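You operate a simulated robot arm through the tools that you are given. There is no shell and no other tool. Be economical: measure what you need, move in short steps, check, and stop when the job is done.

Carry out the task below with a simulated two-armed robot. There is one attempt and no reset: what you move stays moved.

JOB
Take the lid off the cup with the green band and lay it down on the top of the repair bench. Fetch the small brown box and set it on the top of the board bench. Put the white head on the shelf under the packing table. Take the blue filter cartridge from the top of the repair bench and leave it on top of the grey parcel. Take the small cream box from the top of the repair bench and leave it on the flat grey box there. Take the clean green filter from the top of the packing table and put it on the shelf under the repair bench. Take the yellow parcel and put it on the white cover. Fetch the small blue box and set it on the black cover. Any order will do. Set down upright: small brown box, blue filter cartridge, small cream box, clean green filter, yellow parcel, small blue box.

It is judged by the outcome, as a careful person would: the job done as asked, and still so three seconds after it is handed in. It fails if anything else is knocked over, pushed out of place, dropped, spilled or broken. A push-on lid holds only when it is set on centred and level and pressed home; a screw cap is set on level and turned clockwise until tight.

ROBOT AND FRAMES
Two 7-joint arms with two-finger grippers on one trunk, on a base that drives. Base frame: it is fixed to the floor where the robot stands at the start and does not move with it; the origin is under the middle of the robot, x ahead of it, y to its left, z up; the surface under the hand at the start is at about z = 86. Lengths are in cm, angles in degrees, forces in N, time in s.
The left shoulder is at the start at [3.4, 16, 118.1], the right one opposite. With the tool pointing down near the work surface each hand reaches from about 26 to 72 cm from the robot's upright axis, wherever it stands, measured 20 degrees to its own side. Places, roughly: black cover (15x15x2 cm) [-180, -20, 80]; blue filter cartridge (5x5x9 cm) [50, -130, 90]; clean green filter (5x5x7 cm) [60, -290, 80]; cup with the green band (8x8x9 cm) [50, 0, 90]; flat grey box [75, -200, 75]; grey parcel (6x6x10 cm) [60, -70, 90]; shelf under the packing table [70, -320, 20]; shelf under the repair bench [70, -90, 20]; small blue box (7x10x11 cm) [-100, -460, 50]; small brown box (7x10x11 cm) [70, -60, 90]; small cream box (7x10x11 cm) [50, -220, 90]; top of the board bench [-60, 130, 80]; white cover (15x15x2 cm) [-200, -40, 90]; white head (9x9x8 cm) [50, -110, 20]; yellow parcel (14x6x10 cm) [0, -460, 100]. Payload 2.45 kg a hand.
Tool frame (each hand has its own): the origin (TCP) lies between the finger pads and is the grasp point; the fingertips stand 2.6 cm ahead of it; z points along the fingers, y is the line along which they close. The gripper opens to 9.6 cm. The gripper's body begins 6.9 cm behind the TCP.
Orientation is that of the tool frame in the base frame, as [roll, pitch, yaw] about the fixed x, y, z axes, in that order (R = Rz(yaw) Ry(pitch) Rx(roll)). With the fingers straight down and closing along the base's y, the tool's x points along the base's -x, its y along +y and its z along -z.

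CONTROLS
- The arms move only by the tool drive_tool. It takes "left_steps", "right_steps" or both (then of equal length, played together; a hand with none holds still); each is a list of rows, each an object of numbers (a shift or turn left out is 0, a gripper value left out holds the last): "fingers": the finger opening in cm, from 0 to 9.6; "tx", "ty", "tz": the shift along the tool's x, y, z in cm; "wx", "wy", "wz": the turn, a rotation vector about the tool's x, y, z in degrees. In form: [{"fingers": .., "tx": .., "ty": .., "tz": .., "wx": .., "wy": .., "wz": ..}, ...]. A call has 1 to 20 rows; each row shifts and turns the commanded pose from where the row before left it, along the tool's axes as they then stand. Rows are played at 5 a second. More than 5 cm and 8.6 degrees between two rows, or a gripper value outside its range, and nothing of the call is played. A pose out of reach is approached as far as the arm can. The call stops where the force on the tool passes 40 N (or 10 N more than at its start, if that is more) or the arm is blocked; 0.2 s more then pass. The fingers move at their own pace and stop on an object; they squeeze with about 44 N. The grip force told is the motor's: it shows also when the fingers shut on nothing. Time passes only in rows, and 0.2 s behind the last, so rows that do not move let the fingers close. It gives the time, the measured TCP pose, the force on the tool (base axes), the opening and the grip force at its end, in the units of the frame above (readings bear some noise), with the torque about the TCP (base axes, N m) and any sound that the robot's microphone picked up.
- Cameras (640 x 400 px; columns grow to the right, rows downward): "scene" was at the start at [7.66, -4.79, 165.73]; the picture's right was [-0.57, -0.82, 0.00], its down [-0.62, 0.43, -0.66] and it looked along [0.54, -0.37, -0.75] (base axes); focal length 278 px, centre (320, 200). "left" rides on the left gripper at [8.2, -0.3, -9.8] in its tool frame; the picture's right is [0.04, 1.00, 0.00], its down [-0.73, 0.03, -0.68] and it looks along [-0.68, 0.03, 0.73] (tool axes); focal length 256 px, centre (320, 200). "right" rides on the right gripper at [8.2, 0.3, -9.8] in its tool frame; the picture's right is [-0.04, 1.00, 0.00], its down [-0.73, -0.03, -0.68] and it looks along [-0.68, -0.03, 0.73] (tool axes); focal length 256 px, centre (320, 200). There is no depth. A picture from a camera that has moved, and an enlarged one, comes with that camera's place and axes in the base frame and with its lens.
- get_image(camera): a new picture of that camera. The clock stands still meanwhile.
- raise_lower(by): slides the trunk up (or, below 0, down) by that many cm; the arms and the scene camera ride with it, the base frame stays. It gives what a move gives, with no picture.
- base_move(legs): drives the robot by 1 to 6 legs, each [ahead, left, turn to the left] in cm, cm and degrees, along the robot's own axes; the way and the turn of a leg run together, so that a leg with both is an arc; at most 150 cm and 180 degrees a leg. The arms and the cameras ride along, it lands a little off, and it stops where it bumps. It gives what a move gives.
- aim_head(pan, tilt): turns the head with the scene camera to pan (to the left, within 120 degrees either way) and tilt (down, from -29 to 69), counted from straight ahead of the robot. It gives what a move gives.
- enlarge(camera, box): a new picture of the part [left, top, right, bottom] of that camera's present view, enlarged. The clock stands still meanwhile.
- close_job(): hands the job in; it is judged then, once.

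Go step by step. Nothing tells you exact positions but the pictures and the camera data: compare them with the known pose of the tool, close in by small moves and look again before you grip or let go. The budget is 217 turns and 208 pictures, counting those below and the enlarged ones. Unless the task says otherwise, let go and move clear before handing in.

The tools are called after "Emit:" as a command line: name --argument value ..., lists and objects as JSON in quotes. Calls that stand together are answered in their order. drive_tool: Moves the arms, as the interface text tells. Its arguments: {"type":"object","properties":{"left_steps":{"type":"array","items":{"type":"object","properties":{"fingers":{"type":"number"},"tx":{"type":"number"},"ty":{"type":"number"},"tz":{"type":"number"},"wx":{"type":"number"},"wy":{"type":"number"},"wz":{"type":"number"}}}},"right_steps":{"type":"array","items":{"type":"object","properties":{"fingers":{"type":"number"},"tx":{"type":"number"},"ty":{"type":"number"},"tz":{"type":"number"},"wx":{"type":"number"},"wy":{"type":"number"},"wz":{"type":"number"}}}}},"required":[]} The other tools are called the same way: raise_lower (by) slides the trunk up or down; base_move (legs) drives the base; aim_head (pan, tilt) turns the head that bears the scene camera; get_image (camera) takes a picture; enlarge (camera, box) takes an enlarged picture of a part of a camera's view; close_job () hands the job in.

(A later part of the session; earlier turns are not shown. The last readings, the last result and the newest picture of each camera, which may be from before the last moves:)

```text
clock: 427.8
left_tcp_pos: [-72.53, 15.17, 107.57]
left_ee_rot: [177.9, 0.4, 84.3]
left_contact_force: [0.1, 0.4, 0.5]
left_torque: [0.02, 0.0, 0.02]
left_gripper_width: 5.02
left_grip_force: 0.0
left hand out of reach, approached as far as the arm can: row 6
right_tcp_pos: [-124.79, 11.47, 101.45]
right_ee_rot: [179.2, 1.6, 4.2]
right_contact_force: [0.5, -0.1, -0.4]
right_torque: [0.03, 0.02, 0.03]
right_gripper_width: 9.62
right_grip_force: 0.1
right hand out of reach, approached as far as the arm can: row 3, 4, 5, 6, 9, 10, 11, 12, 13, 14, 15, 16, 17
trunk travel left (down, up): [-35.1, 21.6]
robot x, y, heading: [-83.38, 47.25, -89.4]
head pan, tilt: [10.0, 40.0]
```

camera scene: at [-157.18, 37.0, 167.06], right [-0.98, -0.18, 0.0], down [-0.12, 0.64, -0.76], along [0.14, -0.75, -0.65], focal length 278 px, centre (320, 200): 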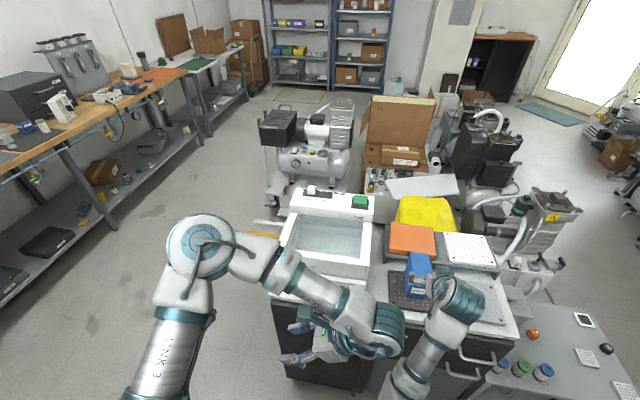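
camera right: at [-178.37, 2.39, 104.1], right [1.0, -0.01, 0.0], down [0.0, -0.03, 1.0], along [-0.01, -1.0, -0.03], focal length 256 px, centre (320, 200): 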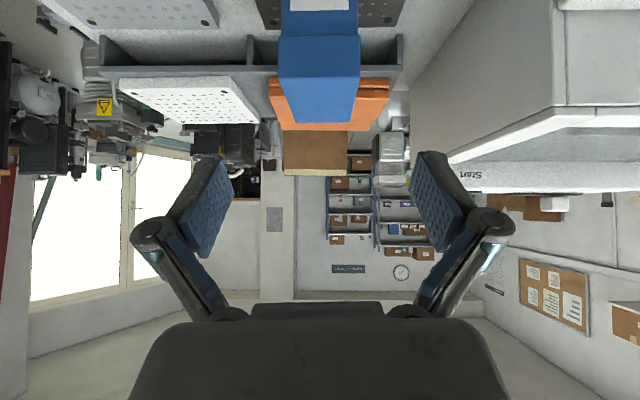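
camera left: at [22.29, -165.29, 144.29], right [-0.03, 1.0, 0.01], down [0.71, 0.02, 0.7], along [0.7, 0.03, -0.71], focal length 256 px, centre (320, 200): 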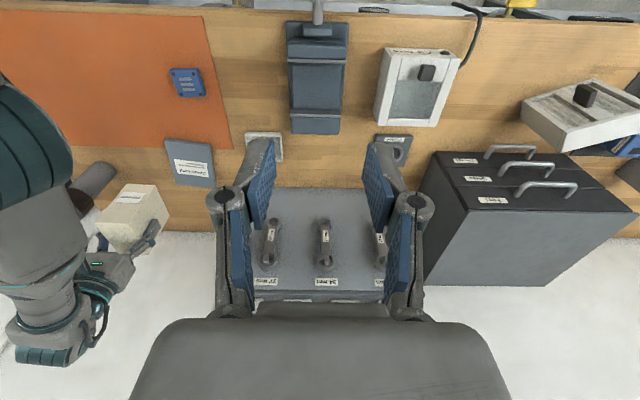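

Emit:
drive_tool --right_steps '[{"wz": 4}, {"wy": 8}, {"wy": 8}, {"wy": 8}, {"wy": 8}, {"wy": 8}, {"wy": 8}, {"ty": 4}, {"ty": 4}, {"ty": 4}, {"ty": 4}, {}]'

Emit:
get_image --camera "scene"

```text
clock: 430.4
left_tcp_pos: [-72.68, 15.16, 107.54]
left_ee_rot: [177.8, 0.4, 84.1]
left_contact_force: [0.7, -0.1, -0.1]
left_torque: [-0.01, -0.01, -0.01]
left_gripper_width: 4.99
left_grip_force: 0.0
right_tcp_pos: [-123.86, 10.89, 99.56]
right_ee_rot: [178.6, -46.4, 1.0]
right_contact_force: [-0.1, -0.1, -0.4]
right_torque: [-0.02, 0.04, -0.01]
right_gripper_width: 9.59
right_grip_force: 0.0
right hand out of reach, approached as far as the arm can: row 1, 8, 9, 10, 11
trunk travel left (down, up): [-35.1, 21.6]
robot x, y, heading: [-83.49, 47.48, -89.6]
head pan, tilt: [10.0, 40.0]
```

```text
49 pictures are left
camera scene: at [-82.1, 37.64, 167.06], right [-0.98, -0.18, 0.0], down [-0.12, 0.64, -0.76], along [0.14, -0.75, -0.65], focal length 278 px, centre (320, 200)
```

scene: 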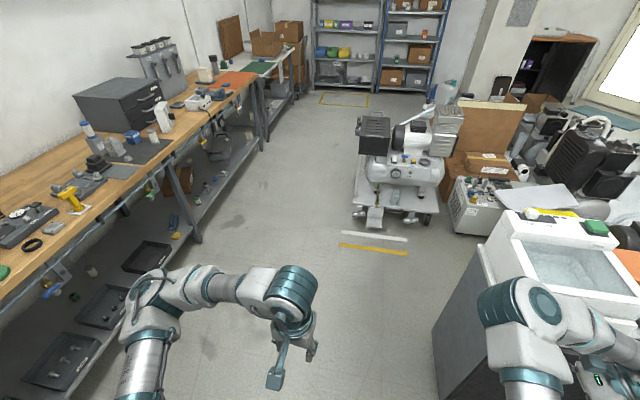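

Emit:
drive_tool --left_steps '[{"tx": -4}, {"tx": -4}, {"tx": -4}, {"tx": -4}, {"wz": -8.5}, {"wz": -8.5}, {"wz": -8.5}, {"wz": -8.5}, {"wz": -8.5}, {"wz": -8.5}, {"wz": -8.5}, {"wz": -8.5}, {"wz": -8.5}, {"wz": -8.5}, {}]'

```text
clock: 433.6
left_tcp_pos: [-74.18, -0.66, 107.69]
left_ee_rot: [-180.0, 2.3, 169.2]
left_contact_force: [0.5, 0.6, 0.1]
left_torque: [0.0, -0.02, 0.01]
left_gripper_width: 5.0
left_grip_force: 0.0
right_tcp_pos: [-123.95, 10.78, 99.55]
right_ee_rot: [178.7, -46.3, 0.9]
right_contact_force: [0.1, 0.2, 0.0]
right_torque: [0.01, -0.01, -0.01]
right_gripper_width: 9.6
right_grip_force: 0.0
trunk travel left (down, up): [-35.1, 21.6]
robot x, y, heading: [-83.18, 47.6, -89.8]
head pan, tilt: [10.0, 40.0]
```

Emit:
drive_tool --left_steps '[{"wz": -8}, {"wy": 8}, {"wy": 8}, {"wy": 6}, {"ty": -3}, {"ty": -3}, {"ty": -3}, {"fingers": 9.6}, {}]'

Emit:
get_image --camera "left"

```text
clock: 435.6
left_tcp_pos: [-74.58, -9.78, 107.69]
left_ee_rot: [-179.5, -19.8, 177.0]
left_contact_force: [0.3, 0.7, 0.5]
left_torque: [-0.05, 0.0, -0.02]
left_gripper_width: 9.62
left_grip_force: 0.1
right_tcp_pos: [-123.97, 10.85, 99.57]
right_ee_rot: [178.7, -46.4, 1.1]
right_contact_force: [-0.3, 0.2, -0.2]
right_torque: [0.03, 0.03, 0.04]
right_gripper_width: 9.61
right_grip_force: 0.1
trunk travel left (down, up): [-35.1, 21.6]
robot x, y, heading: [-83.57, 47.45, -89.6]
head pan, tilt: [10.0, 40.0]
```

```text
48 pictures are left
camera left: at [-79.02, -9.82, 119.74], right [0.01, 1.0, 0.01], down [0.92, -0.01, 0.39], along [0.39, 0.0, -0.92], focal length 256 px, centre (320, 200)
```

left: 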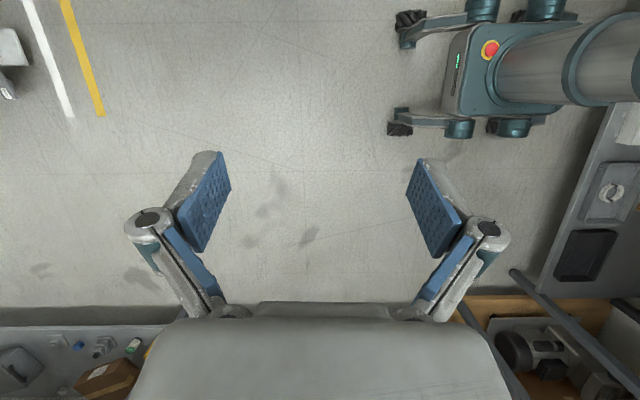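

That works with the left hand. Now I'll unwind the right hand and tuck it back.

Emit:
drive_tool --right_steps '[{"wy": -8}, {"wy": -8}, {"wy": -8}, {"wy": -8}, {"wy": -8}, {"wy": -6}, {"wz": -8.5}, {"wz": -8.5}, {"wz": -8.5}, {"wz": -8.5}, {"wz": -8.5}, {"wz": -8.5}, {"wz": -8.5}, {"wz": -8.5}, {"wz": -8.5}, {"wz": -8.5}, {"tx": 3}, {"tx": 3}, {"tx": 3}, {}]'

Emit:
base_move --legs '[[0, 54, 0], [150, 0, 0], [150, 0, 0]]'

```text
clock: 439.8
left_tcp_pos: [-74.59, -9.87, 107.79]
left_ee_rot: [-179.5, -19.8, 177.0]
left_contact_force: [-0.1, -0.9, 0.2]
left_torque: [-0.01, 0.0, 0.0]
left_gripper_width: 9.61
left_grip_force: 0.2
right_tcp_pos: [-126.49, 23.33, 99.06]
right_ee_rot: [179.6, 0.7, 84.9]
right_contact_force: [-0.3, 0.0, -0.1]
right_torque: [0.02, 0.02, -0.02]
right_gripper_width: 9.61
right_grip_force: 0.0
right hand out of reach, approached as far as the arm can: row 3, 4, 5, 6
trunk travel left (down, up): [-35.1, 21.6]
robot x, y, heading: [-82.96, 47.42, -89.2]
head pan, tilt: [10.0, 40.0]
```

```text
clock: 456.9
left_tcp_pos: [-24.35, -309.35, 107.84]
left_ee_rot: [-179.4, -19.1, 176.2]
left_contact_force: [0.3, 0.5, 0.4]
left_torque: [-0.05, -0.1, 0.03]
left_gripper_width: 9.6
left_grip_force: 0.0
right_tcp_pos: [-75.64, -275.76, 98.58]
right_ee_rot: [179.0, 0.6, 84.2]
right_contact_force: [0.2, 0.5, 0.3]
right_torque: [-0.05, 0.02, -0.02]
right_gripper_width: 9.57
right_grip_force: 0.1
trunk travel left (down, up): [-35.1, 21.6]
robot x, y, heading: [-30.93, -252.42, -89.9]
head pan, tilt: [10.0, 40.0]
```

Emit:
drive_tool --left_steps '[{"tx": -4, "tz": -1.44}, {"tx": -4, "tz": -1.44}, {"tx": -4, "tz": -1.44}, {"tx": -4, "tz": -1.44}, {}]'

Emit:
base_move --legs '[[118, 0, 0]]'

Emit:
aim_head --pan 15 --tilt 35

Emit:
get_image --camera "scene"

Emit:
get_image --camera "left"

```text
clock: 458.1
left_tcp_pos: [-6.19, -310.13, 107.92]
left_ee_rot: [-179.3, -19.7, 176.1]
left_contact_force: [-0.4, 0.0, -0.4]
left_torque: [-0.01, 0.02, -0.03]
left_gripper_width: 9.6
left_grip_force: 0.0
right_tcp_pos: [-74.82, -275.54, 99.04]
right_ee_rot: [179.5, 0.9, 84.2]
right_contact_force: [-0.1, -0.3, 0.3]
right_torque: [0.0, 0.03, 0.0]
right_gripper_width: 9.58
right_grip_force: 0.1
trunk travel left (down, up): [-35.1, 21.6]
robot x, y, heading: [-30.87, -252.42, -89.9]
head pan, tilt: [10.0, 40.0]
```

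```text
clock: 464.1
left_tcp_pos: [-7.05, -427.82, 108.31]
left_ee_rot: [-179.3, -19.1, 176.2]
left_contact_force: [-0.2, -0.1, -0.1]
left_torque: [0.01, -0.03, -0.03]
left_gripper_width: 9.59
left_grip_force: 0.1
right_tcp_pos: [-75.56, -393.57, 98.73]
right_ee_rot: [179.1, 0.8, 84.5]
right_contact_force: [-1.3, 0.5, -0.8]
right_torque: [0.0, 0.01, 0.0]
right_gripper_width: 9.6
right_grip_force: 0.0
trunk travel left (down, up): [-35.1, 21.6]
robot x, y, heading: [-31.12, -369.98, -89.9]
head pan, tilt: [10.0, 40.0]
```

```text
clock: 464.8
left_tcp_pos: [-6.27, -427.51, 108.22]
left_ee_rot: [-179.1, -19.8, 176.3]
left_contact_force: [-0.6, -0.5, 0.3]
left_torque: [-0.01, -0.04, -0.02]
left_gripper_width: 9.59
left_grip_force: 0.0
right_tcp_pos: [-74.76, -393.26, 99.26]
right_ee_rot: [179.4, 1.0, 84.4]
right_contact_force: [0.1, -0.2, -0.7]
right_torque: [0.02, 0.0, -0.05]
right_gripper_width: 9.6
right_grip_force: 0.0
trunk travel left (down, up): [-35.1, 21.6]
robot x, y, heading: [-31.43, -370.5, -89.9]
head pan, tilt: [15.0, 35.0]
```

```text
47 pictures are left
camera scene: at [-28.44, -379.97, 167.8], right [-0.97, -0.26, 0.0], down [-0.15, 0.56, -0.82], along [0.21, -0.79, -0.58], focal length 278 px, centre (320, 200)
```

scene: 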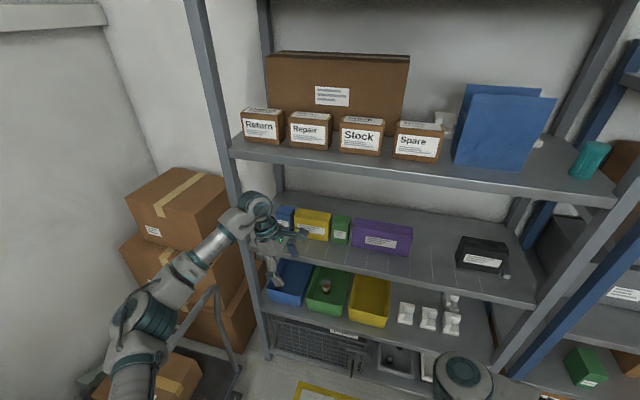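

```text
46 pictures are left
camera left: at [-10.61, -427.43, 120.18], right [0.02, 1.0, 0.0], down [0.92, -0.02, 0.39], along [0.39, -0.01, -0.92], focal length 256 px, centre (320, 200)
```

left: 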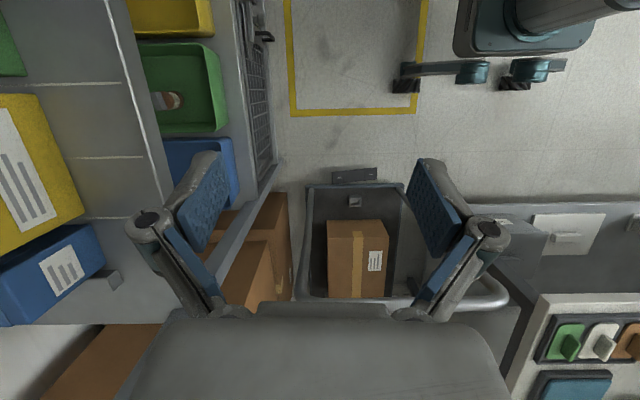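

The left forearm would foul the rack's left post. The right arm's configuration has changed, so I'll retry the mirrored orientation with it, from a free position.

Emit:
base_move --legs '[[-30, 0, 0]]'

Emit:
drive_tool --right_steps '[{"tx": -3, "ty": 3}, {"tx": -3, "ty": 3}, {"tx": -3, "ty": 3}, {"tx": -3, "ty": 3}, {"tx": -3, "ty": 3}, {"tx": -3, "ty": 3}, {"wz": 8.5}, {"wz": 8.5}, {"wz": 8.5}, {"wz": 8.5}, {"wz": 8.5}, {"wz": 8.5}, {"wz": 8.5}, {"wz": 8.5}, {"wz": 8.5}, {"wz": 7}, {}]'

```text
clock: 466.8
left_tcp_pos: [-6.98, -397.69, 108.3]
left_ee_rot: [-179.2, -19.4, 176.2]
left_contact_force: [-0.1, -0.4, 0.0]
left_torque: [0.01, 0.01, 0.03]
left_gripper_width: 9.6
left_grip_force: 0.0
right_tcp_pos: [-75.32, -363.35, 98.94]
right_ee_rot: [179.4, 1.0, 84.2]
right_contact_force: [0.5, 0.4, 0.8]
right_torque: [0.01, -0.01, 0.01]
right_gripper_width: 9.61
right_grip_force: 0.1
trunk travel left (down, up): [-35.1, 21.6]
robot x, y, heading: [-31.5, -340.14, -90.3]
head pan, tilt: [15.0, 35.0]
```

```text
clock: 470.4
left_tcp_pos: [-6.52, -397.31, 108.44]
left_ee_rot: [-179.0, -19.7, 176.2]
left_contact_force: [-0.5, -0.4, 0.0]
left_torque: [0.01, -0.03, 0.01]
left_gripper_width: 9.6
left_grip_force: 0.1
right_tcp_pos: [-74.87, -377.6, 100.03]
right_ee_rot: [178.6, -0.4, 4.5]
right_contact_force: [0.3, -0.1, -0.4]
right_torque: [0.01, -0.04, 0.01]
right_gripper_width: 9.57
right_grip_force: 0.0
right hand out of reach, approached as far as the arm can: row 2, 3, 4, 5, 6, 14, 15, 16
trunk travel left (down, up): [-35.1, 21.6]
robot x, y, heading: [-31.6, -340.2, -90.0]
head pan, tilt: [15.0, 35.0]
```

The right arm stays limited. I'll use the left arm reaching far out to its left, with more lean, so its forearm comes from the right of the post. Testing in free space first.

Emit:
drive_tool --left_steps '[{"tx": -4, "tz": -1.44}, {"tx": -3, "tz": -1.1, "ty": 2}, {"wy": 8}, {"wy": 8}, {"wy": 8}, {"wy": 8}, {"wy": 3}, {}]' --right_steps '[{"wz": -8}, {"wz": -8}, {"wz": -8}, {"wz": -8}, {"wz": -8}, {"wz": -8}, {"wz": -8}, {"wz": -8}]'

Emit:
get_image --camera "scene"

```text
clock: 472.2
left_tcp_pos: [0.98, -395.75, 108.52]
left_ee_rot: [-178.1, -54.6, 174.9]
left_contact_force: [0.0, 0.6, 0.3]
left_torque: [0.01, 0.0, 0.04]
left_gripper_width: 9.61
left_grip_force: 0.0
right_tcp_pos: [-74.99, -377.51, 100.04]
right_ee_rot: [178.9, 1.2, 68.8]
right_contact_force: [0.0, -0.8, -0.5]
right_torque: [0.02, -0.03, -0.03]
right_gripper_width: 9.61
right_grip_force: 0.1
trunk travel left (down, up): [-35.1, 21.6]
robot x, y, heading: [-31.45, -339.74, -89.8]
head pan, tilt: [15.0, 35.0]
```

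```text
45 pictures are left
camera scene: at [-28.99, -350.01, 167.81], right [-0.97, -0.26, 0.0], down [-0.15, 0.56, -0.82], along [0.21, -0.79, -0.58], focal length 278 px, centre (320, 200)
```

scene: 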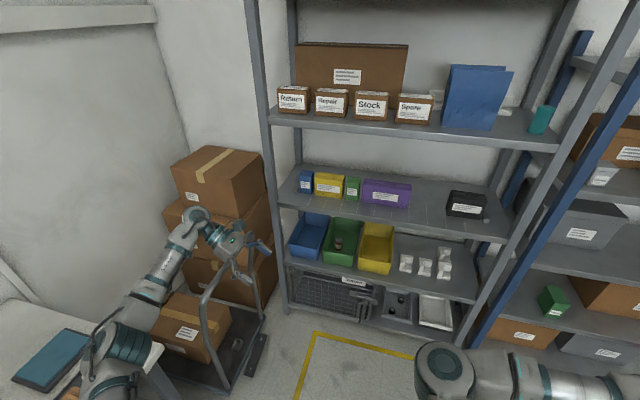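

Emit:
drive_tool --right_steps '[{"wz": -8}, {"wz": -8}, {"tx": 3}, {"tx": 3}, {"tx": 3}, {"tx": 3}, {}]'

Emit:
base_move --legs '[[0, -9, 0], [42, 0, 0]]'

Emit:
drive_tool --left_steps '[{}, {}, {}, {}, {}, {}, {}, {}, {}, {}]'

Emit:
get_image --camera "left"

Emit:
get_image --camera "scene"

```text
clock: 473.8
left_tcp_pos: [1.14, -395.78, 108.54]
left_ee_rot: [-178.3, -54.7, 175.0]
left_contact_force: [-0.8, 0.0, -0.3]
left_torque: [0.02, 0.0, -0.01]
left_gripper_width: 9.6
left_grip_force: 0.2
right_tcp_pos: [-73.74, -365.5, 99.73]
right_ee_rot: [179.2, 1.4, 84.7]
right_contact_force: [0.7, 0.5, 0.2]
right_torque: [0.02, 0.0, -0.01]
right_gripper_width: 9.61
right_grip_force: 0.1
trunk travel left (down, up): [-35.1, 21.6]
robot x, y, heading: [-31.25, -340.01, -90.0]
head pan, tilt: [15.0, 35.0]
```

```text
clock: 477.1
left_tcp_pos: [-10.34, -437.54, 109.13]
left_ee_rot: [-177.9, -53.6, 174.7]
left_contact_force: [0.2, 0.1, -0.1]
left_torque: [-0.01, -0.01, -0.01]
left_gripper_width: 9.6
left_grip_force: 0.1
right_tcp_pos: [-85.09, -407.61, 98.97]
right_ee_rot: [178.1, 1.4, 84.8]
right_contact_force: [-0.5, 0.5, 1.2]
right_torque: [-0.07, -0.02, -0.04]
right_gripper_width: 9.56
right_grip_force: 0.1
trunk travel left (down, up): [-35.1, 21.6]
robot x, y, heading: [-40.95, -381.52, -89.5]
head pan, tilt: [15.0, 35.0]
```

```text
clock: 479.3
left_tcp_pos: [-9.12, -437.24, 108.98]
left_ee_rot: [-177.7, -53.9, 174.6]
left_contact_force: [-0.3, -0.7, 0.1]
left_torque: [0.01, -0.01, -0.02]
left_gripper_width: 9.59
left_grip_force: 0.0
right_tcp_pos: [-83.96, -407.41, 99.51]
right_ee_rot: [178.7, 1.5, 85.0]
right_contact_force: [0.8, 0.3, 0.5]
right_torque: [0.0, 0.05, 0.0]
right_gripper_width: 9.58
right_grip_force: 0.0
trunk travel left (down, up): [-35.1, 21.6]
robot x, y, heading: [-40.77, -382.17, -89.9]
head pan, tilt: [15.0, 35.0]
```

```text
44 pictures are left
camera left: at [-6.01, -437.46, 121.48], right [0.04, 1.0, 0.01], down [0.98, -0.03, -0.2], along [-0.2, 0.02, -0.98], focal length 256 px, centre (320, 200)
```

left: 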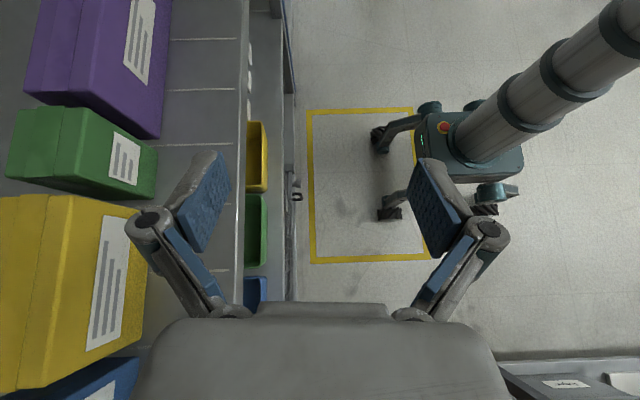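

```text
43 pictures are left
camera scene: at [-39.23, -391.91, 167.83], right [-0.97, -0.26, -0.01], down [-0.15, 0.56, -0.82], along [0.22, -0.79, -0.58], focal length 278 px, centre (320, 200)
```

scene: 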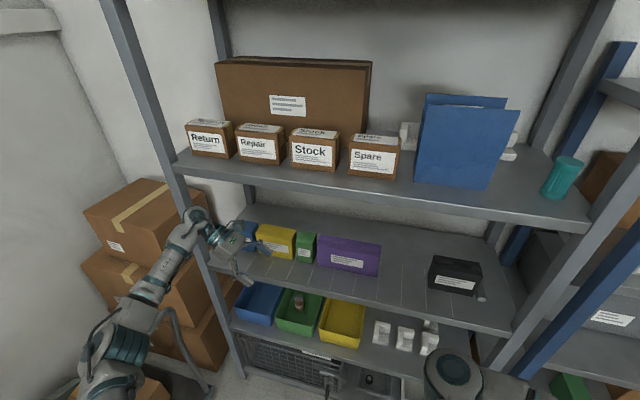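

The parcel spans x -11 to 1.8, with its front at y≈-455 and top at z≈103.5. The upper shelf's underside is at about 126. I'll lean the hand to 63°, lower slightly, and slide in.

Emit:
drive_tool --left_steps '[{"wy": 5}, {"wy": 4.3}, {"tx": -1.07, "tz": 0.1}, {"tx": -1.07, "tz": 0.1}, {}, {}, {}]'

Emit:
base_move --legs '[[9, 0, 0]]'

Emit:
drive_tool --left_steps '[{}, {}, {}, {}, {}, {}, {}, {}, {}, {}]'

Emit:
get_image --camera "left"

Emit:
enlarge --camera "scene" --box '[130, 150, 330, 300]'

```text
clock: 481.1
left_tcp_pos: [-8.11, -436.99, 107.08]
left_ee_rot: [-176.2, -63.8, 173.0]
left_contact_force: [0.4, 0.1, 0.0]
left_torque: [-0.03, 0.06, 0.0]
left_gripper_width: 9.6
left_grip_force: 0.0
right_tcp_pos: [-83.73, -406.92, 99.83]
right_ee_rot: [179.1, 1.7, 84.9]
right_contact_force: [0.8, 0.0, 0.3]
right_torque: [0.01, 0.04, 0.0]
right_gripper_width: 9.58
right_grip_force: 0.1
trunk travel left (down, up): [-35.1, 21.6]
robot x, y, heading: [-41.29, -382.04, -89.7]
head pan, tilt: [15.0, 35.0]
stopped in row 7 (left hand): the arm was blocked; the commanded pose is now the measured one
```

```text
clock: 482.2
left_tcp_pos: [-7.46, -446.08, 106.84]
left_ee_rot: [-176.3, -64.1, 173.2]
left_contact_force: [0.2, 0.2, 0.3]
left_torque: [0.02, 0.07, -0.02]
left_gripper_width: 9.57
left_grip_force: 0.0
right_tcp_pos: [-83.21, -416.04, 100.09]
right_ee_rot: [179.4, 1.7, 84.8]
right_contact_force: [0.5, -0.3, 0.0]
right_torque: [0.04, 0.0, -0.01]
right_gripper_width: 9.58
right_grip_force: 0.1
trunk travel left (down, up): [-35.1, 21.6]
robot x, y, heading: [-40.9, -390.74, -89.8]
head pan, tilt: [15.0, 35.0]
```

```text
clock: 484.4
left_tcp_pos: [-11.17, -445.85, 108.07]
left_ee_rot: [-176.4, -62.2, 173.1]
left_contact_force: [-0.1, 0.9, 0.4]
left_torque: [0.01, -0.04, -0.01]
left_gripper_width: 9.61
left_grip_force: 0.0
right_tcp_pos: [-86.57, -415.76, 98.83]
right_ee_rot: [177.7, 1.7, 84.6]
right_contact_force: [-1.8, 0.0, -0.4]
right_torque: [-0.04, -0.06, 0.0]
right_gripper_width: 9.61
right_grip_force: 0.1
trunk travel left (down, up): [-35.1, 21.6]
robot x, y, heading: [-41.2, -390.59, -89.7]
head pan, tilt: [15.0, 35.0]
```

```text
42 pictures are left
camera left: at [-6.24, -446.17, 119.83], right [0.05, 1.0, 0.01], down [0.94, -0.04, -0.33], along [-0.33, 0.02, -0.94], focal length 256 px, centre (320, 200)
```

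left: 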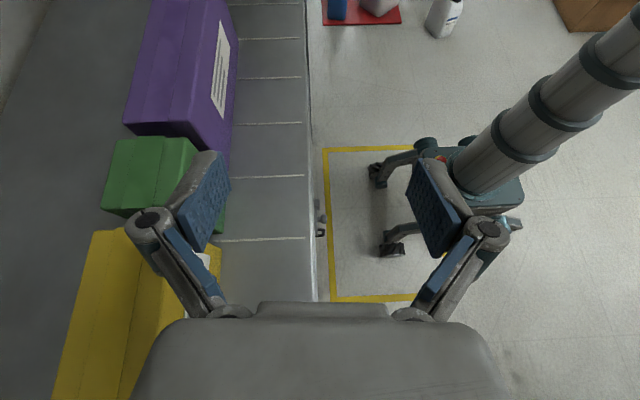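

```text
2.67 times, centred on (230, 225) of scene
camera zoom: at [-41.07, -400.82, 167.84], right [-0.96, -0.26, -0.01], down [-0.14, 0.56, -0.82], along [0.22, -0.79, -0.57], focal length 741 px, centre (560, 133)
```

zoom: 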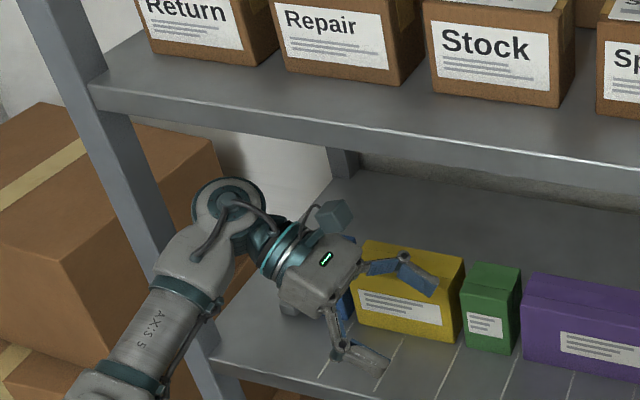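

I need more post clearance, so I'll back out, turn the robot 15° left, and enter diagonally.

Emit:
base_move --legs '[[-60, 0, 0], [0, 0, 15]]'

Emit:
drive_tool --left_steps '[{"wx": -6.7, "wz": 3.4}, {"wx": -6.7, "wz": 3.4}, {}, {}]'

```text
clock: 488.7
left_tcp_pos: [1.81, -375.91, 108.0]
left_ee_rot: [-176.3, -62.2, -172.0]
left_contact_force: [-0.3, 0.0, 0.2]
left_torque: [-0.03, -0.03, -0.01]
left_gripper_width: 9.59
left_grip_force: 0.0
right_tcp_pos: [-78.86, -366.39, 98.57]
right_ee_rot: [177.5, 1.6, 99.7]
right_contact_force: [0.3, 1.0, 0.2]
right_torque: [-0.02, 0.02, -0.01]
right_gripper_width: 9.59
right_grip_force: 0.1
trunk travel left (down, up): [-35.1, 21.6]
robot x, y, heading: [-41.38, -331.06, -74.7]
head pan, tilt: [15.0, 35.0]
```

```text
clock: 489.7
left_tcp_pos: [1.87, -375.65, 108.26]
left_ee_rot: [-176.5, -62.0, 172.9]
left_contact_force: [0.0, -0.2, -0.1]
left_torque: [0.01, -0.02, 0.0]
left_gripper_width: 9.6
left_grip_force: 0.1
right_tcp_pos: [-78.72, -365.92, 98.96]
right_ee_rot: [177.8, 1.9, 99.7]
right_contact_force: [0.3, 0.1, -0.8]
right_torque: [0.01, -0.02, 0.0]
right_gripper_width: 9.61
right_grip_force: 0.1
trunk travel left (down, up): [-35.1, 21.6]
robot x, y, heading: [-41.7, -330.51, -74.8]
head pan, tilt: [15.0, 35.0]
```

Emit:
drive_tool --left_steps '[{"wx": 3.5, "wz": -1.9}, {"tx": 0.1, "tz": 1.45, "ty": -1.4}, {"tx": 0.1, "tz": 1.45, "ty": -1.4}, {}, {}, {}, {}]'

Emit:
base_move --legs '[[0, -28, 0], [52, 0, 0]]'

Emit:
drive_tool --left_steps '[{}, {}, {}, {}, {}, {}, {}, {}, {}, {}, {}, {}, {}, {}, {}]'

Emit:
get_image --camera "left"

Emit:
aim_head --pan 0 --tilt 35

Emit:
get_image --camera "scene"

```text
clock: 491.3
left_tcp_pos: [-0.34, -378.43, 106.94]
left_ee_rot: [-176.4, -62.3, 176.9]
left_contact_force: [-0.5, 0.0, -0.3]
left_torque: [-0.02, 0.0, -0.02]
left_gripper_width: 9.61
left_grip_force: 0.0
right_tcp_pos: [-78.5, -365.89, 98.96]
right_ee_rot: [177.8, 1.9, 99.6]
right_contact_force: [-0.3, 1.1, -0.1]
right_torque: [-0.03, -0.01, 0.02]
right_gripper_width: 9.59
right_grip_force: 0.0
trunk travel left (down, up): [-35.1, 21.6]
robot x, y, heading: [-41.82, -330.78, -74.9]
head pan, tilt: [15.0, 35.0]
```

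```text
clock: 495.9
left_tcp_pos: [-12.76, -435.49, 106.58]
left_ee_rot: [-176.1, -62.8, 176.8]
left_contact_force: [0.4, -0.1, 0.0]
left_torque: [0.02, 0.0, 0.0]
left_gripper_width: 9.59
left_grip_force: 0.1
right_tcp_pos: [-90.92, -423.23, 99.48]
right_ee_rot: [178.3, 1.8, 99.8]
right_contact_force: [0.5, 0.1, -0.2]
right_torque: [0.05, 0.01, 0.03]
right_gripper_width: 9.57
right_grip_force: 0.1
trunk travel left (down, up): [-35.1, 21.6]
robot x, y, heading: [-54.9, -387.77, -74.7]
head pan, tilt: [15.0, 35.0]
```

```text
clock: 499.1
left_tcp_pos: [-13.36, -435.42, 107.04]
left_ee_rot: [-176.1, -62.4, 176.9]
left_contact_force: [-0.1, -0.1, 0.4]
left_torque: [0.0, 0.01, -0.02]
left_gripper_width: 9.58
left_grip_force: 0.0
right_tcp_pos: [-91.54, -423.09, 99.34]
right_ee_rot: [178.1, 2.1, 99.8]
right_contact_force: [1.0, -0.3, 0.8]
right_torque: [0.0, -0.01, 0.02]
right_gripper_width: 9.61
right_grip_force: 0.1
trunk travel left (down, up): [-35.1, 21.6]
robot x, y, heading: [-54.87, -388.8, -74.7]
head pan, tilt: [15.0, 35.0]
```

```text
40 pictures are left
camera left: at [-8.44, -435.39, 118.73], right [-0.02, 1.0, 0.0], down [0.94, 0.02, -0.34], along [-0.34, 0.0, -0.94], focal length 256 px, centre (320, 200)
```

left: 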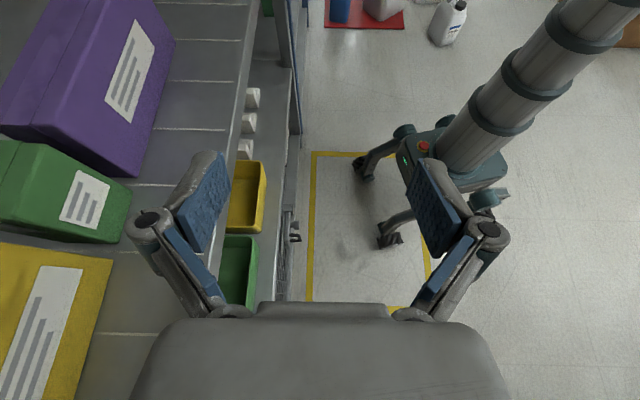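

```text
clock: 499.9
left_tcp_pos: [-12.86, -435.32, 106.9]
left_ee_rot: [-176.0, -62.6, 176.8]
left_contact_force: [0.2, -0.1, 0.2]
left_torque: [-0.01, -0.01, -0.02]
left_gripper_width: 9.61
left_grip_force: 0.1
right_tcp_pos: [-91.06, -423.03, 99.48]
right_ee_rot: [178.3, 2.0, 99.7]
right_contact_force: [0.1, -0.1, -0.8]
right_torque: [0.02, 0.01, -0.01]
right_gripper_width: 9.58
right_grip_force: 0.1
trunk travel left (down, up): [-35.1, 21.6]
robot x, y, heading: [-54.67, -388.09, -74.4]
head pan, tilt: [0.0, 35.0]
```

```text
39 pictures are left
camera scene: at [-51.96, -397.93, 167.81], right [-0.96, -0.26, 0.0], down [-0.15, 0.56, -0.82], along [0.21, -0.79, -0.58], focal length 278 px, centre (320, 200)
```

scene: 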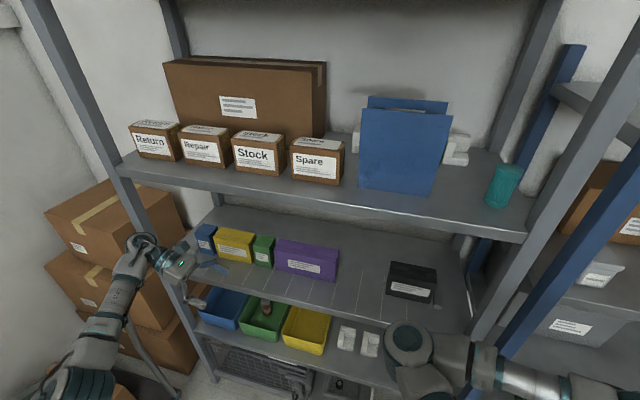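

Emit:
drive_tool --right_steps '[{"tx": 3}, {"tx": 3}, {"tx": 3}, {"tx": 3}, {"tx": 3}, {"tx": 3}, {}]'

Emit:
base_move --legs '[[0, -2, 0], [12, 0, 0]]'

Emit:
drive_tool --left_steps '[{}, {}, {}, {}, {}, {}, {}, {}, {}, {}, {}, {}, {}, {}, {}]'

Emit:
get_image --camera "left"

Emit:
enlarge --camera "scene" --box '[80, 160, 300, 320]'

```text
clock: 501.5
left_tcp_pos: [-13.07, -435.28, 106.8]
left_ee_rot: [-176.2, -62.5, 176.8]
left_contact_force: [0.0, -0.2, -0.1]
left_torque: [-0.01, 0.01, -0.02]
left_gripper_width: 9.59
left_grip_force: 0.1
right_tcp_pos: [-99.3, -409.37, 99.15]
right_ee_rot: [178.1, 2.0, 99.8]
right_contact_force: [-0.4, -0.8, 0.0]
right_torque: [0.02, -0.03, 0.0]
right_gripper_width: 9.58
right_grip_force: 0.0
right hand out of reach, approached as far as the arm can: row 2, 3, 4, 5, 6
trunk travel left (down, up): [-35.1, 21.6]
robot x, y, heading: [-54.74, -388.4, -74.4]
head pan, tilt: [0.0, 35.0]
```

```text
clock: 503.1
left_tcp_pos: [-10.99, -447.21, 106.62]
left_ee_rot: [-175.6, -63.0, 176.4]
left_contact_force: [0.3, 0.4, -0.1]
left_torque: [-0.01, 0.0, -0.02]
left_gripper_width: 9.58
left_grip_force: 0.2
right_tcp_pos: [-97.43, -421.36, 99.55]
right_ee_rot: [178.5, 2.0, 100.2]
right_contact_force: [0.6, 0.1, 0.8]
right_torque: [0.0, -0.03, -0.05]
right_gripper_width: 9.6
right_grip_force: 0.0
trunk travel left (down, up): [-35.1, 21.6]
robot x, y, heading: [-53.44, -400.46, -75.1]
head pan, tilt: [0.0, 35.0]
```

```text
clock: 506.3
left_tcp_pos: [-11.68, -447.35, 107.0]
left_ee_rot: [-175.8, -62.7, 176.5]
left_contact_force: [0.8, -1.0, -0.2]
left_torque: [-0.01, -0.01, 0.0]
left_gripper_width: 9.6
left_grip_force: 0.0
right_tcp_pos: [-97.82, -421.66, 99.29]
right_ee_rot: [178.0, 2.3, 100.6]
right_contact_force: [-0.7, 0.3, 0.2]
right_torque: [0.02, 0.0, 0.01]
right_gripper_width: 9.6
right_grip_force: 0.1
trunk travel left (down, up): [-35.1, 21.6]
robot x, y, heading: [-53.62, -400.24, -74.5]
head pan, tilt: [0.0, 35.0]
```

```text
38 pictures are left
camera left: at [-6.72, -447.29, 118.75], right [-0.02, 1.0, 0.0], down [0.94, 0.02, -0.34], along [-0.34, -0.01, -0.94], focal length 256 px, centre (320, 200)
```

left: 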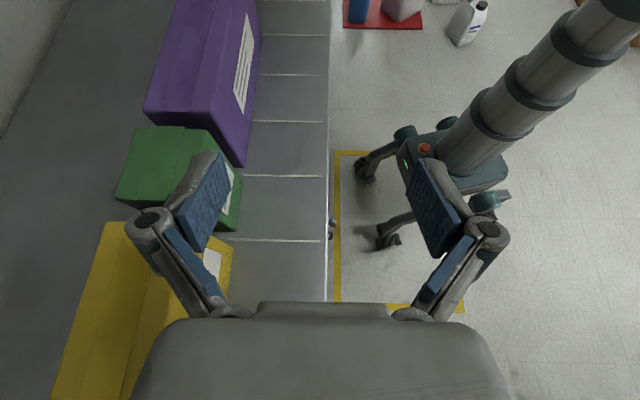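

```text
2.50 times, centred on (190, 240) of scene
camera zoom: at [-45.68, -409.11, 167.66], right [-0.96, -0.26, 0.03], down [-0.18, 0.55, -0.81], along [0.2, -0.79, -0.58], focal length 695 px, centre (645, 100)
```

zoom: 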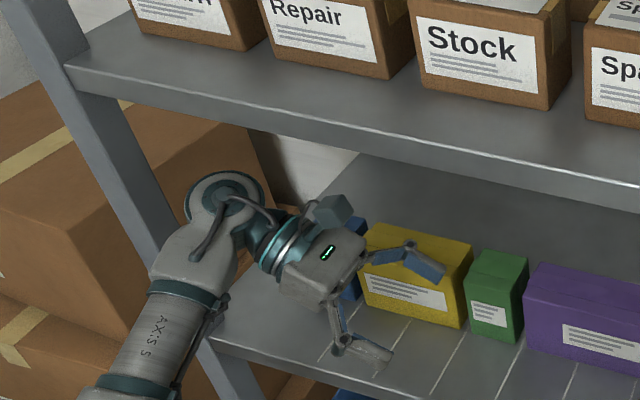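

Emit:
base_move --legs '[[11, 0, 0]]'

Emit:
drive_tool --left_steps '[{}, {}, {}, {}, {}, {}, {}, {}, {}, {}, {}, {}, {}, {}, {}]'

Emit:
get_image --camera "left"

Emit:
enlarge --camera "scene" --box '[80, 140, 300, 300]'

```text
clock: 507.7
left_tcp_pos: [-19.91, -461.27, 106.52]
left_ee_rot: [179.1, -59.1, 175.4]
left_contact_force: [1.5, 1.1, 0.3]
left_torque: [-0.03, 0.13, 0.12]
left_gripper_width: 9.59
left_grip_force: 0.1
right_tcp_pos: [-101.1, -428.12, 95.59]
right_ee_rot: [175.2, 1.2, 95.4]
right_contact_force: [0.1, 1.1, -0.2]
right_torque: [-0.04, 0.0, -0.02]
right_gripper_width: 9.61
right_grip_force: 0.1
trunk travel left (down, up): [-35.1, 21.6]
robot x, y, heading: [-51.55, -406.81, -80.5]
head pan, tilt: [0.0, 35.0]
stopped in leg 1: the robot was blocked; the commanded pose is now the measured one
```

```text
clock: 508.0
left_tcp_pos: [-21.23, -462.54, 107.63]
left_ee_rot: [178.4, -57.2, 177.7]
left_contact_force: [0.9, -0.3, -0.8]
left_torque: [0.03, 0.12, -0.02]
left_gripper_width: 9.57
left_grip_force: 0.0
right_tcp_pos: [-101.56, -429.04, 94.55]
right_ee_rot: [174.5, 0.8, 92.0]
right_contact_force: [-0.2, 1.1, -1.0]
right_torque: [-0.06, 0.01, -0.02]
right_gripper_width: 9.59
right_grip_force: 0.0
trunk travel left (down, up): [-35.1, 21.6]
robot x, y, heading: [-51.2, -407.48, -78.9]
head pan, tilt: [0.0, 35.0]
stopped in row 1 (right hand): the arm was blocked; the commanded pose is now the measured one
```

```text
36 pictures are left
camera left: at [-17.45, -463.29, 119.74], right [0.04, 1.0, 0.05], down [0.97, -0.03, -0.25], along [-0.25, 0.06, -0.97], focal length 256 px, centre (320, 200)
```

left: 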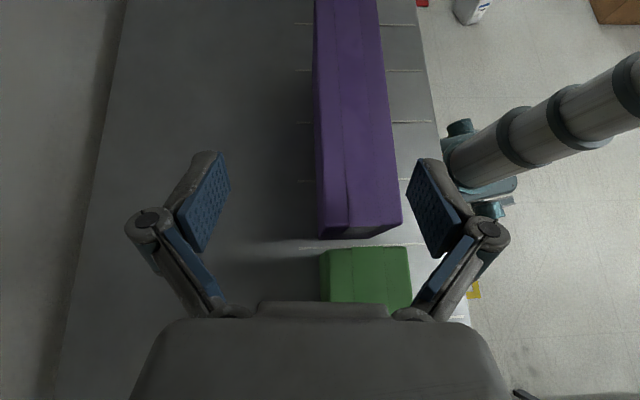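

```text
2.50 times, centred on (190, 220) of scene
camera zoom: at [-36.02, -412.04, 167.74], right [-0.98, -0.19, 0.08], down [-0.18, 0.54, -0.82], along [0.11, -0.82, -0.56], focal length 695 px, centre (645, 150)
```

zoom: 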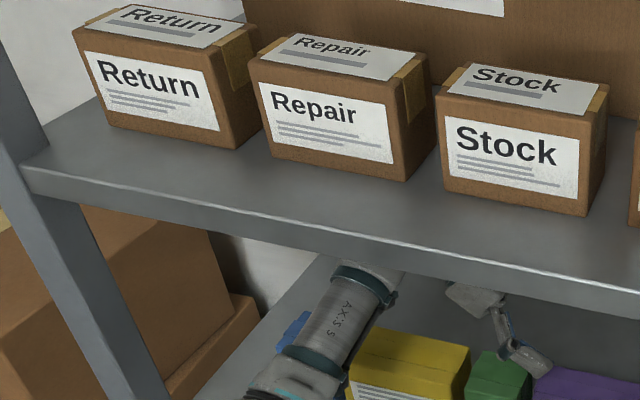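

The robot bumped and is leaning, so I'll back off gently right away.

Emit:
base_move --legs '[[-6, 0, 0]]'

Emit:
drive_tool --left_steps '[{}, {}, {}, {}, {}, {}]'

```text
clock: 508.7
left_tcp_pos: [-25.34, -467.71, 108.44]
left_ee_rot: [177.9, -47.2, -172.2]
left_contact_force: [4.6, -0.6, -2.0]
left_torque: [0.01, 0.47, 0.0]
left_gripper_width: 9.58
left_grip_force: 0.3
right_tcp_pos: [-102.31, -426.41, 89.98]
right_ee_rot: [174.6, -2.6, 74.1]
right_contact_force: [0.4, -0.1, 0.7]
right_torque: [-0.09, 0.01, -0.01]
right_gripper_width: 9.6
right_grip_force: 0.0
trunk travel left (down, up): [-35.1, 21.6]
robot x, y, heading: [-48.45, -411.01, -74.6]
head pan, tilt: [0.0, 35.0]
stopped in leg 1: the robot was blocked; the commanded pose is now the measured one
```

```text
clock: 509.0
left_tcp_pos: [-35.08, -472.72, 106.85]
left_ee_rot: [-178.9, -36.4, -171.7]
left_contact_force: [5.8, 1.0, -0.2]
left_torque: [-0.1, 0.44, 0.01]
left_gripper_width: 9.61
left_grip_force: 0.1
right_tcp_pos: [-110.23, -422.12, 83.27]
right_ee_rot: [175.1, -10.0, 64.4]
right_contact_force: [4.6, 0.0, 1.6]
right_torque: [0.11, 0.38, 0.05]
right_gripper_width: 9.6
right_grip_force: 0.1
trunk travel left (down, up): [-35.1, 21.6]
robot x, y, heading: [-48.32, -410.48, -74.6]
head pan, tilt: [0.0, 35.0]
stopped in row 1 (left hand): the arm was blocked; the commanded pose is now the measured one
```

Emit:
get_image --camera "scene"

Emit:
get_image --camera "right"

```text
34 pictures are left
camera scene: at [-35.19, -417.8, 167.64], right [-0.96, -0.27, 0.07], down [-0.21, 0.54, -0.81], along [0.18, -0.8, -0.58], focal length 278 px, centre (320, 200)
```

scene: 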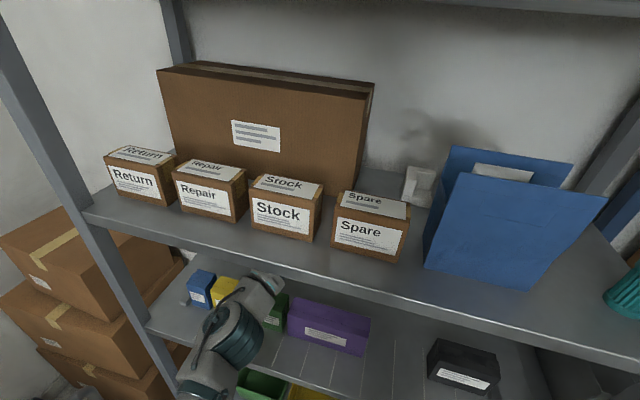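

```text
33 pictures are left
camera right: at [-107.98, -416.18, 94.31], right [0.87, -0.48, 0.08], down [-0.44, -0.72, 0.54], along [-0.2, -0.5, -0.84], focal length 256 px, centre (320, 200)
```

right: 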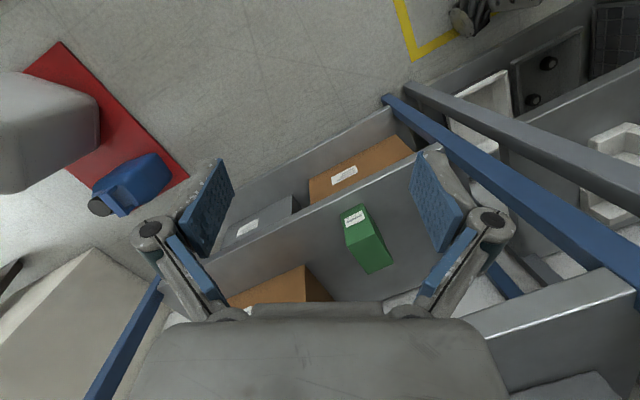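

The robot itself is stable; the left arm is jammed under the upper shelf. I'll restore its lean first, in small steps.

Emit:
drive_tool --left_steps '[{"wy": 5}, {"wy": 5}, {"wy": 5}]'

```text
clock: 509.3
left_tcp_pos: [-52.33, -474.32, 105.38]
left_ee_rot: [176.4, -33.8, -170.8]
left_contact_force: [0.5, 0.8, 3.3]
left_torque: [-0.12, -0.11, 0.07]
left_gripper_width: 9.57
left_grip_force: 0.1
right_tcp_pos: [-121.91, -426.47, 74.34]
right_ee_rot: [166.6, -12.2, 67.4]
right_contact_force: [2.9, -2.0, -1.1]
right_torque: [0.07, 0.3, 0.13]
right_gripper_width: 9.6
right_grip_force: 0.1
trunk travel left (down, up): [-35.1, 21.6]
robot x, y, heading: [-50.16, -410.77, -75.2]
head pan, tilt: [0.0, 35.0]
stopped in row 1 (left hand): the arm was blocked; the commanded pose is now the measured one
```

Emit:
get_image --camera "scene"

```text
32 pictures are left
camera scene: at [-57.35, -422.0, 167.57], right [-0.97, -0.25, -0.06], down [-0.1, 0.56, -0.82], along [0.24, -0.79, -0.57], focal length 278 px, centre (320, 200)
```

scene: 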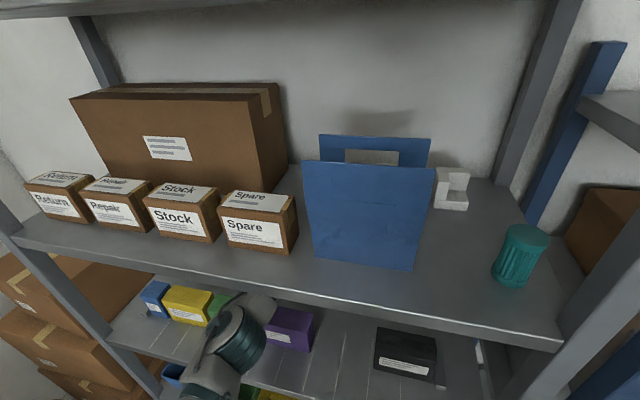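

The robot is swinging but is not past tipping, and all the boxes are still in place. I'll let time pass without commanding the arms.

Emit:
aim_head --pan 12 --tilt 40

```text
clock: 510.1
left_tcp_pos: [-46.06, -472.65, 106.54]
left_ee_rot: [177.1, -36.8, -171.4]
left_contact_force: [-1.1, 0.6, 0.3]
left_torque: [0.0, 0.02, 0.01]
left_gripper_width: 9.61
left_grip_force: 0.2
right_tcp_pos: [-117.65, -424.35, 78.68]
right_ee_rot: [169.8, -9.9, 65.8]
right_contact_force: [1.3, -2.7, -1.9]
right_torque: [0.17, 0.13, 0.05]
right_gripper_width: 9.61
right_grip_force: 0.1
trunk travel left (down, up): [-35.1, 21.6]
robot x, y, heading: [-49.53, -410.34, -75.2]
head pan, tilt: [12.0, 40.0]
```

Emit:
aim_head --pan 0 --tilt 45

Emit:
aim_head --pan 14 --tilt 42

Emit:
get_image --camera "scene"

Emit:
get_image --camera "left"

```text
clock: 510.8
left_tcp_pos: [-45.93, -472.85, 106.47]
left_ee_rot: [177.2, -36.9, -171.4]
left_contact_force: [-0.2, 0.2, -0.6]
left_torque: [0.01, 0.01, -0.02]
left_gripper_width: 9.58
left_grip_force: 0.2
right_tcp_pos: [-117.51, -424.26, 78.63]
right_ee_rot: [169.6, -10.0, 65.6]
right_contact_force: [-0.3, -0.5, -0.2]
right_torque: [0.0, -0.01, -0.02]
right_gripper_width: 9.59
right_grip_force: 0.0
trunk travel left (down, up): [-35.1, 21.6]
robot x, y, heading: [-49.57, -410.1, -75.1]
head pan, tilt: [0.0, 45.0]
```

```text
clock: 511.6
left_tcp_pos: [-46.01, -472.7, 106.64]
left_ee_rot: [177.2, -36.9, -171.4]
left_contact_force: [-1.2, -0.1, 1.3]
left_torque: [-0.01, -0.03, -0.02]
left_gripper_width: 9.59
left_grip_force: 0.0
right_tcp_pos: [-117.41, -424.35, 78.62]
right_ee_rot: [169.6, -10.0, 65.7]
right_contact_force: [0.2, 0.0, -0.6]
right_torque: [-0.03, -0.01, 0.01]
right_gripper_width: 9.59
right_grip_force: 0.2
trunk travel left (down, up): [-35.1, 21.6]
robot x, y, heading: [-49.78, -411.01, -75.2]
head pan, tilt: [14.0, 42.0]
```

```text
31 pictures are left
camera scene: at [-50.43, -418.62, 166.83], right [-0.88, -0.48, -0.03], down [-0.3, 0.59, -0.75], along [0.38, -0.65, -0.66], focal length 278 px, centre (320, 200)
```

scene: 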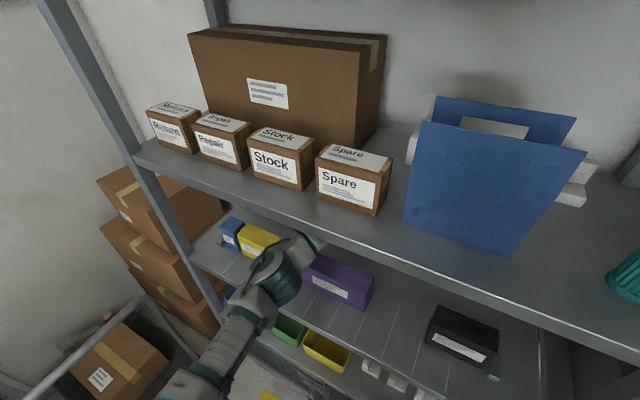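

```text
30 pictures are left
camera left: at [-46.46, -473.69, 119.3], right [-0.15, 0.99, 0.06], down [0.98, 0.15, 0.1], along [0.09, 0.08, -0.99], focal length 256 px, centre (320, 200)
```

left: 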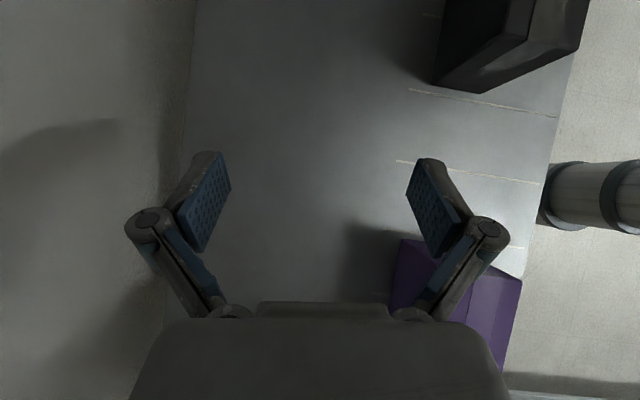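

Everything is stable and undisturbed. I'll lower the left hand slightly into the free gap between purple and black, then draw it straight out.

Emit:
drive_tool --left_steps '[{"tx": -0.1, "tz": 1.8}, {"tx": -0.1, "tz": 1.8}, {"ty": 3}, {"ty": 3}]'

```text
clock: 512.6
left_tcp_pos: [-48.6, -466.68, 104.0]
left_ee_rot: [177.3, -36.9, -171.4]
left_contact_force: [-0.4, 0.3, -0.1]
left_torque: [0.02, -0.03, -0.01]
left_gripper_width: 9.6
left_grip_force: 0.0
right_tcp_pos: [-117.37, -424.3, 78.61]
right_ee_rot: [169.7, -10.1, 65.6]
right_contact_force: [-1.0, -0.2, 0.0]
right_torque: [-0.01, 0.01, 0.02]
right_gripper_width: 9.58
right_grip_force: 0.0
trunk travel left (down, up): [-35.1, 21.6]
robot x, y, heading: [-49.67, -410.75, -75.3]
head pan, tilt: [14.0, 42.0]
```

Emit:
drive_tool --left_steps '[{"ty": 3, "tx": -0.36, "tz": -0.27}, {"ty": 3, "tx": -0.36, "tz": -0.27}, {"ty": 3, "tx": -0.36, "tz": -0.27}, {"ty": 3, "tx": -0.36, "tz": -0.27}, {"ty": 3, "tx": -0.36, "tz": -0.27}, {"ty": 3, "tx": -0.36, "tz": -0.27}, {"ty": 3, "tx": -0.36, "tz": -0.27}, {"ty": 3, "tx": -0.36, "tz": -0.27}]'

Emit:
get_image --camera "scene"

```text
clock: 514.4
left_tcp_pos: [-48.1, -442.48, 104.68]
left_ee_rot: [177.2, -36.9, -171.3]
left_contact_force: [-0.4, 0.1, -0.2]
left_torque: [0.01, 0.0, -0.02]
left_gripper_width: 9.61
left_grip_force: 0.0
right_tcp_pos: [-117.44, -424.44, 78.61]
right_ee_rot: [169.6, -10.2, 65.6]
right_contact_force: [-0.2, -0.3, 0.3]
right_torque: [-0.01, 0.0, 0.01]
right_gripper_width: 9.59
right_grip_force: 0.1
trunk travel left (down, up): [-35.1, 21.6]
robot x, y, heading: [-49.75, -410.55, -75.2]
head pan, tilt: [14.0, 42.0]
```

```text
29 pictures are left
camera scene: at [-50.33, -418.58, 166.84], right [-0.88, -0.48, -0.03], down [-0.3, 0.58, -0.75], along [0.38, -0.65, -0.66], focal length 278 px, centre (320, 200)
```

scene: 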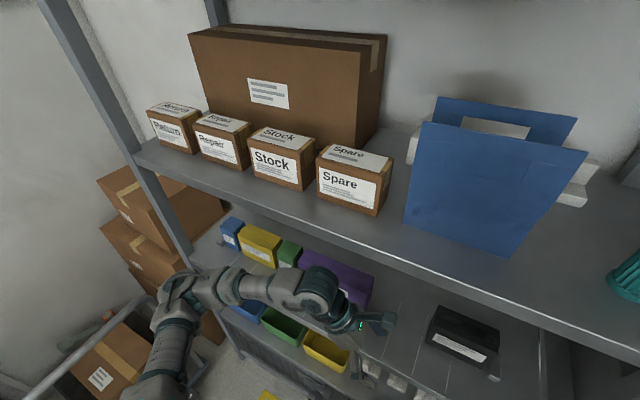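

The arm draws out cleanly. The arm moves are smooth, so I'll now keep the base still and enter with the arm only: lean about 42°, z≈107.5, over the boxes toward the yellow parcel.

Emit:
drive_tool --left_steps '[{"wy": 5}, {"wx": -2.8, "wz": 3.3}, {"wx": -2.8, "wz": 3.3}, {"tx": 0.95, "tz": -1.05}, {"tx": 0.95, "tz": -1.05}, {"tx": -2.2, "tz": -2.0, "ty": -1.5}, {"tx": -2.2, "tz": -2.0, "ty": -1.5}, {"tx": -2.2, "tz": -2.0, "ty": -1.5}, {}]'

Emit:
get_image --camera "left"

```text
clock: 516.4
left_tcp_pos: [-39.1, -447.36, 107.57]
left_ee_rot: [177.3, -42.1, -179.9]
left_contact_force: [-0.2, 0.2, 0.6]
left_torque: [0.01, 0.02, 0.01]
left_gripper_width: 9.6
left_grip_force: 0.1
right_tcp_pos: [-117.45, -424.42, 78.62]
right_ee_rot: [169.6, -10.1, 65.6]
right_contact_force: [0.0, 0.2, -0.1]
right_torque: [-0.03, -0.03, 0.04]
right_gripper_width: 9.6
right_grip_force: 0.0
trunk travel left (down, up): [-35.1, 21.6]
robot x, y, heading: [-49.75, -410.53, -75.4]
head pan, tilt: [14.0, 42.0]
```

```text
28 pictures are left
camera left: at [-38.65, -448.19, 120.2], right [0.0, 1.0, 0.06], down [1.0, 0.0, 0.01], along [0.01, 0.06, -1.0], focal length 256 px, centre (320, 200)
```

left: 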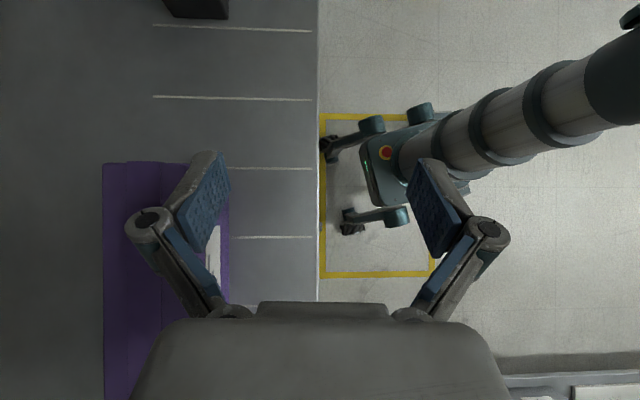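

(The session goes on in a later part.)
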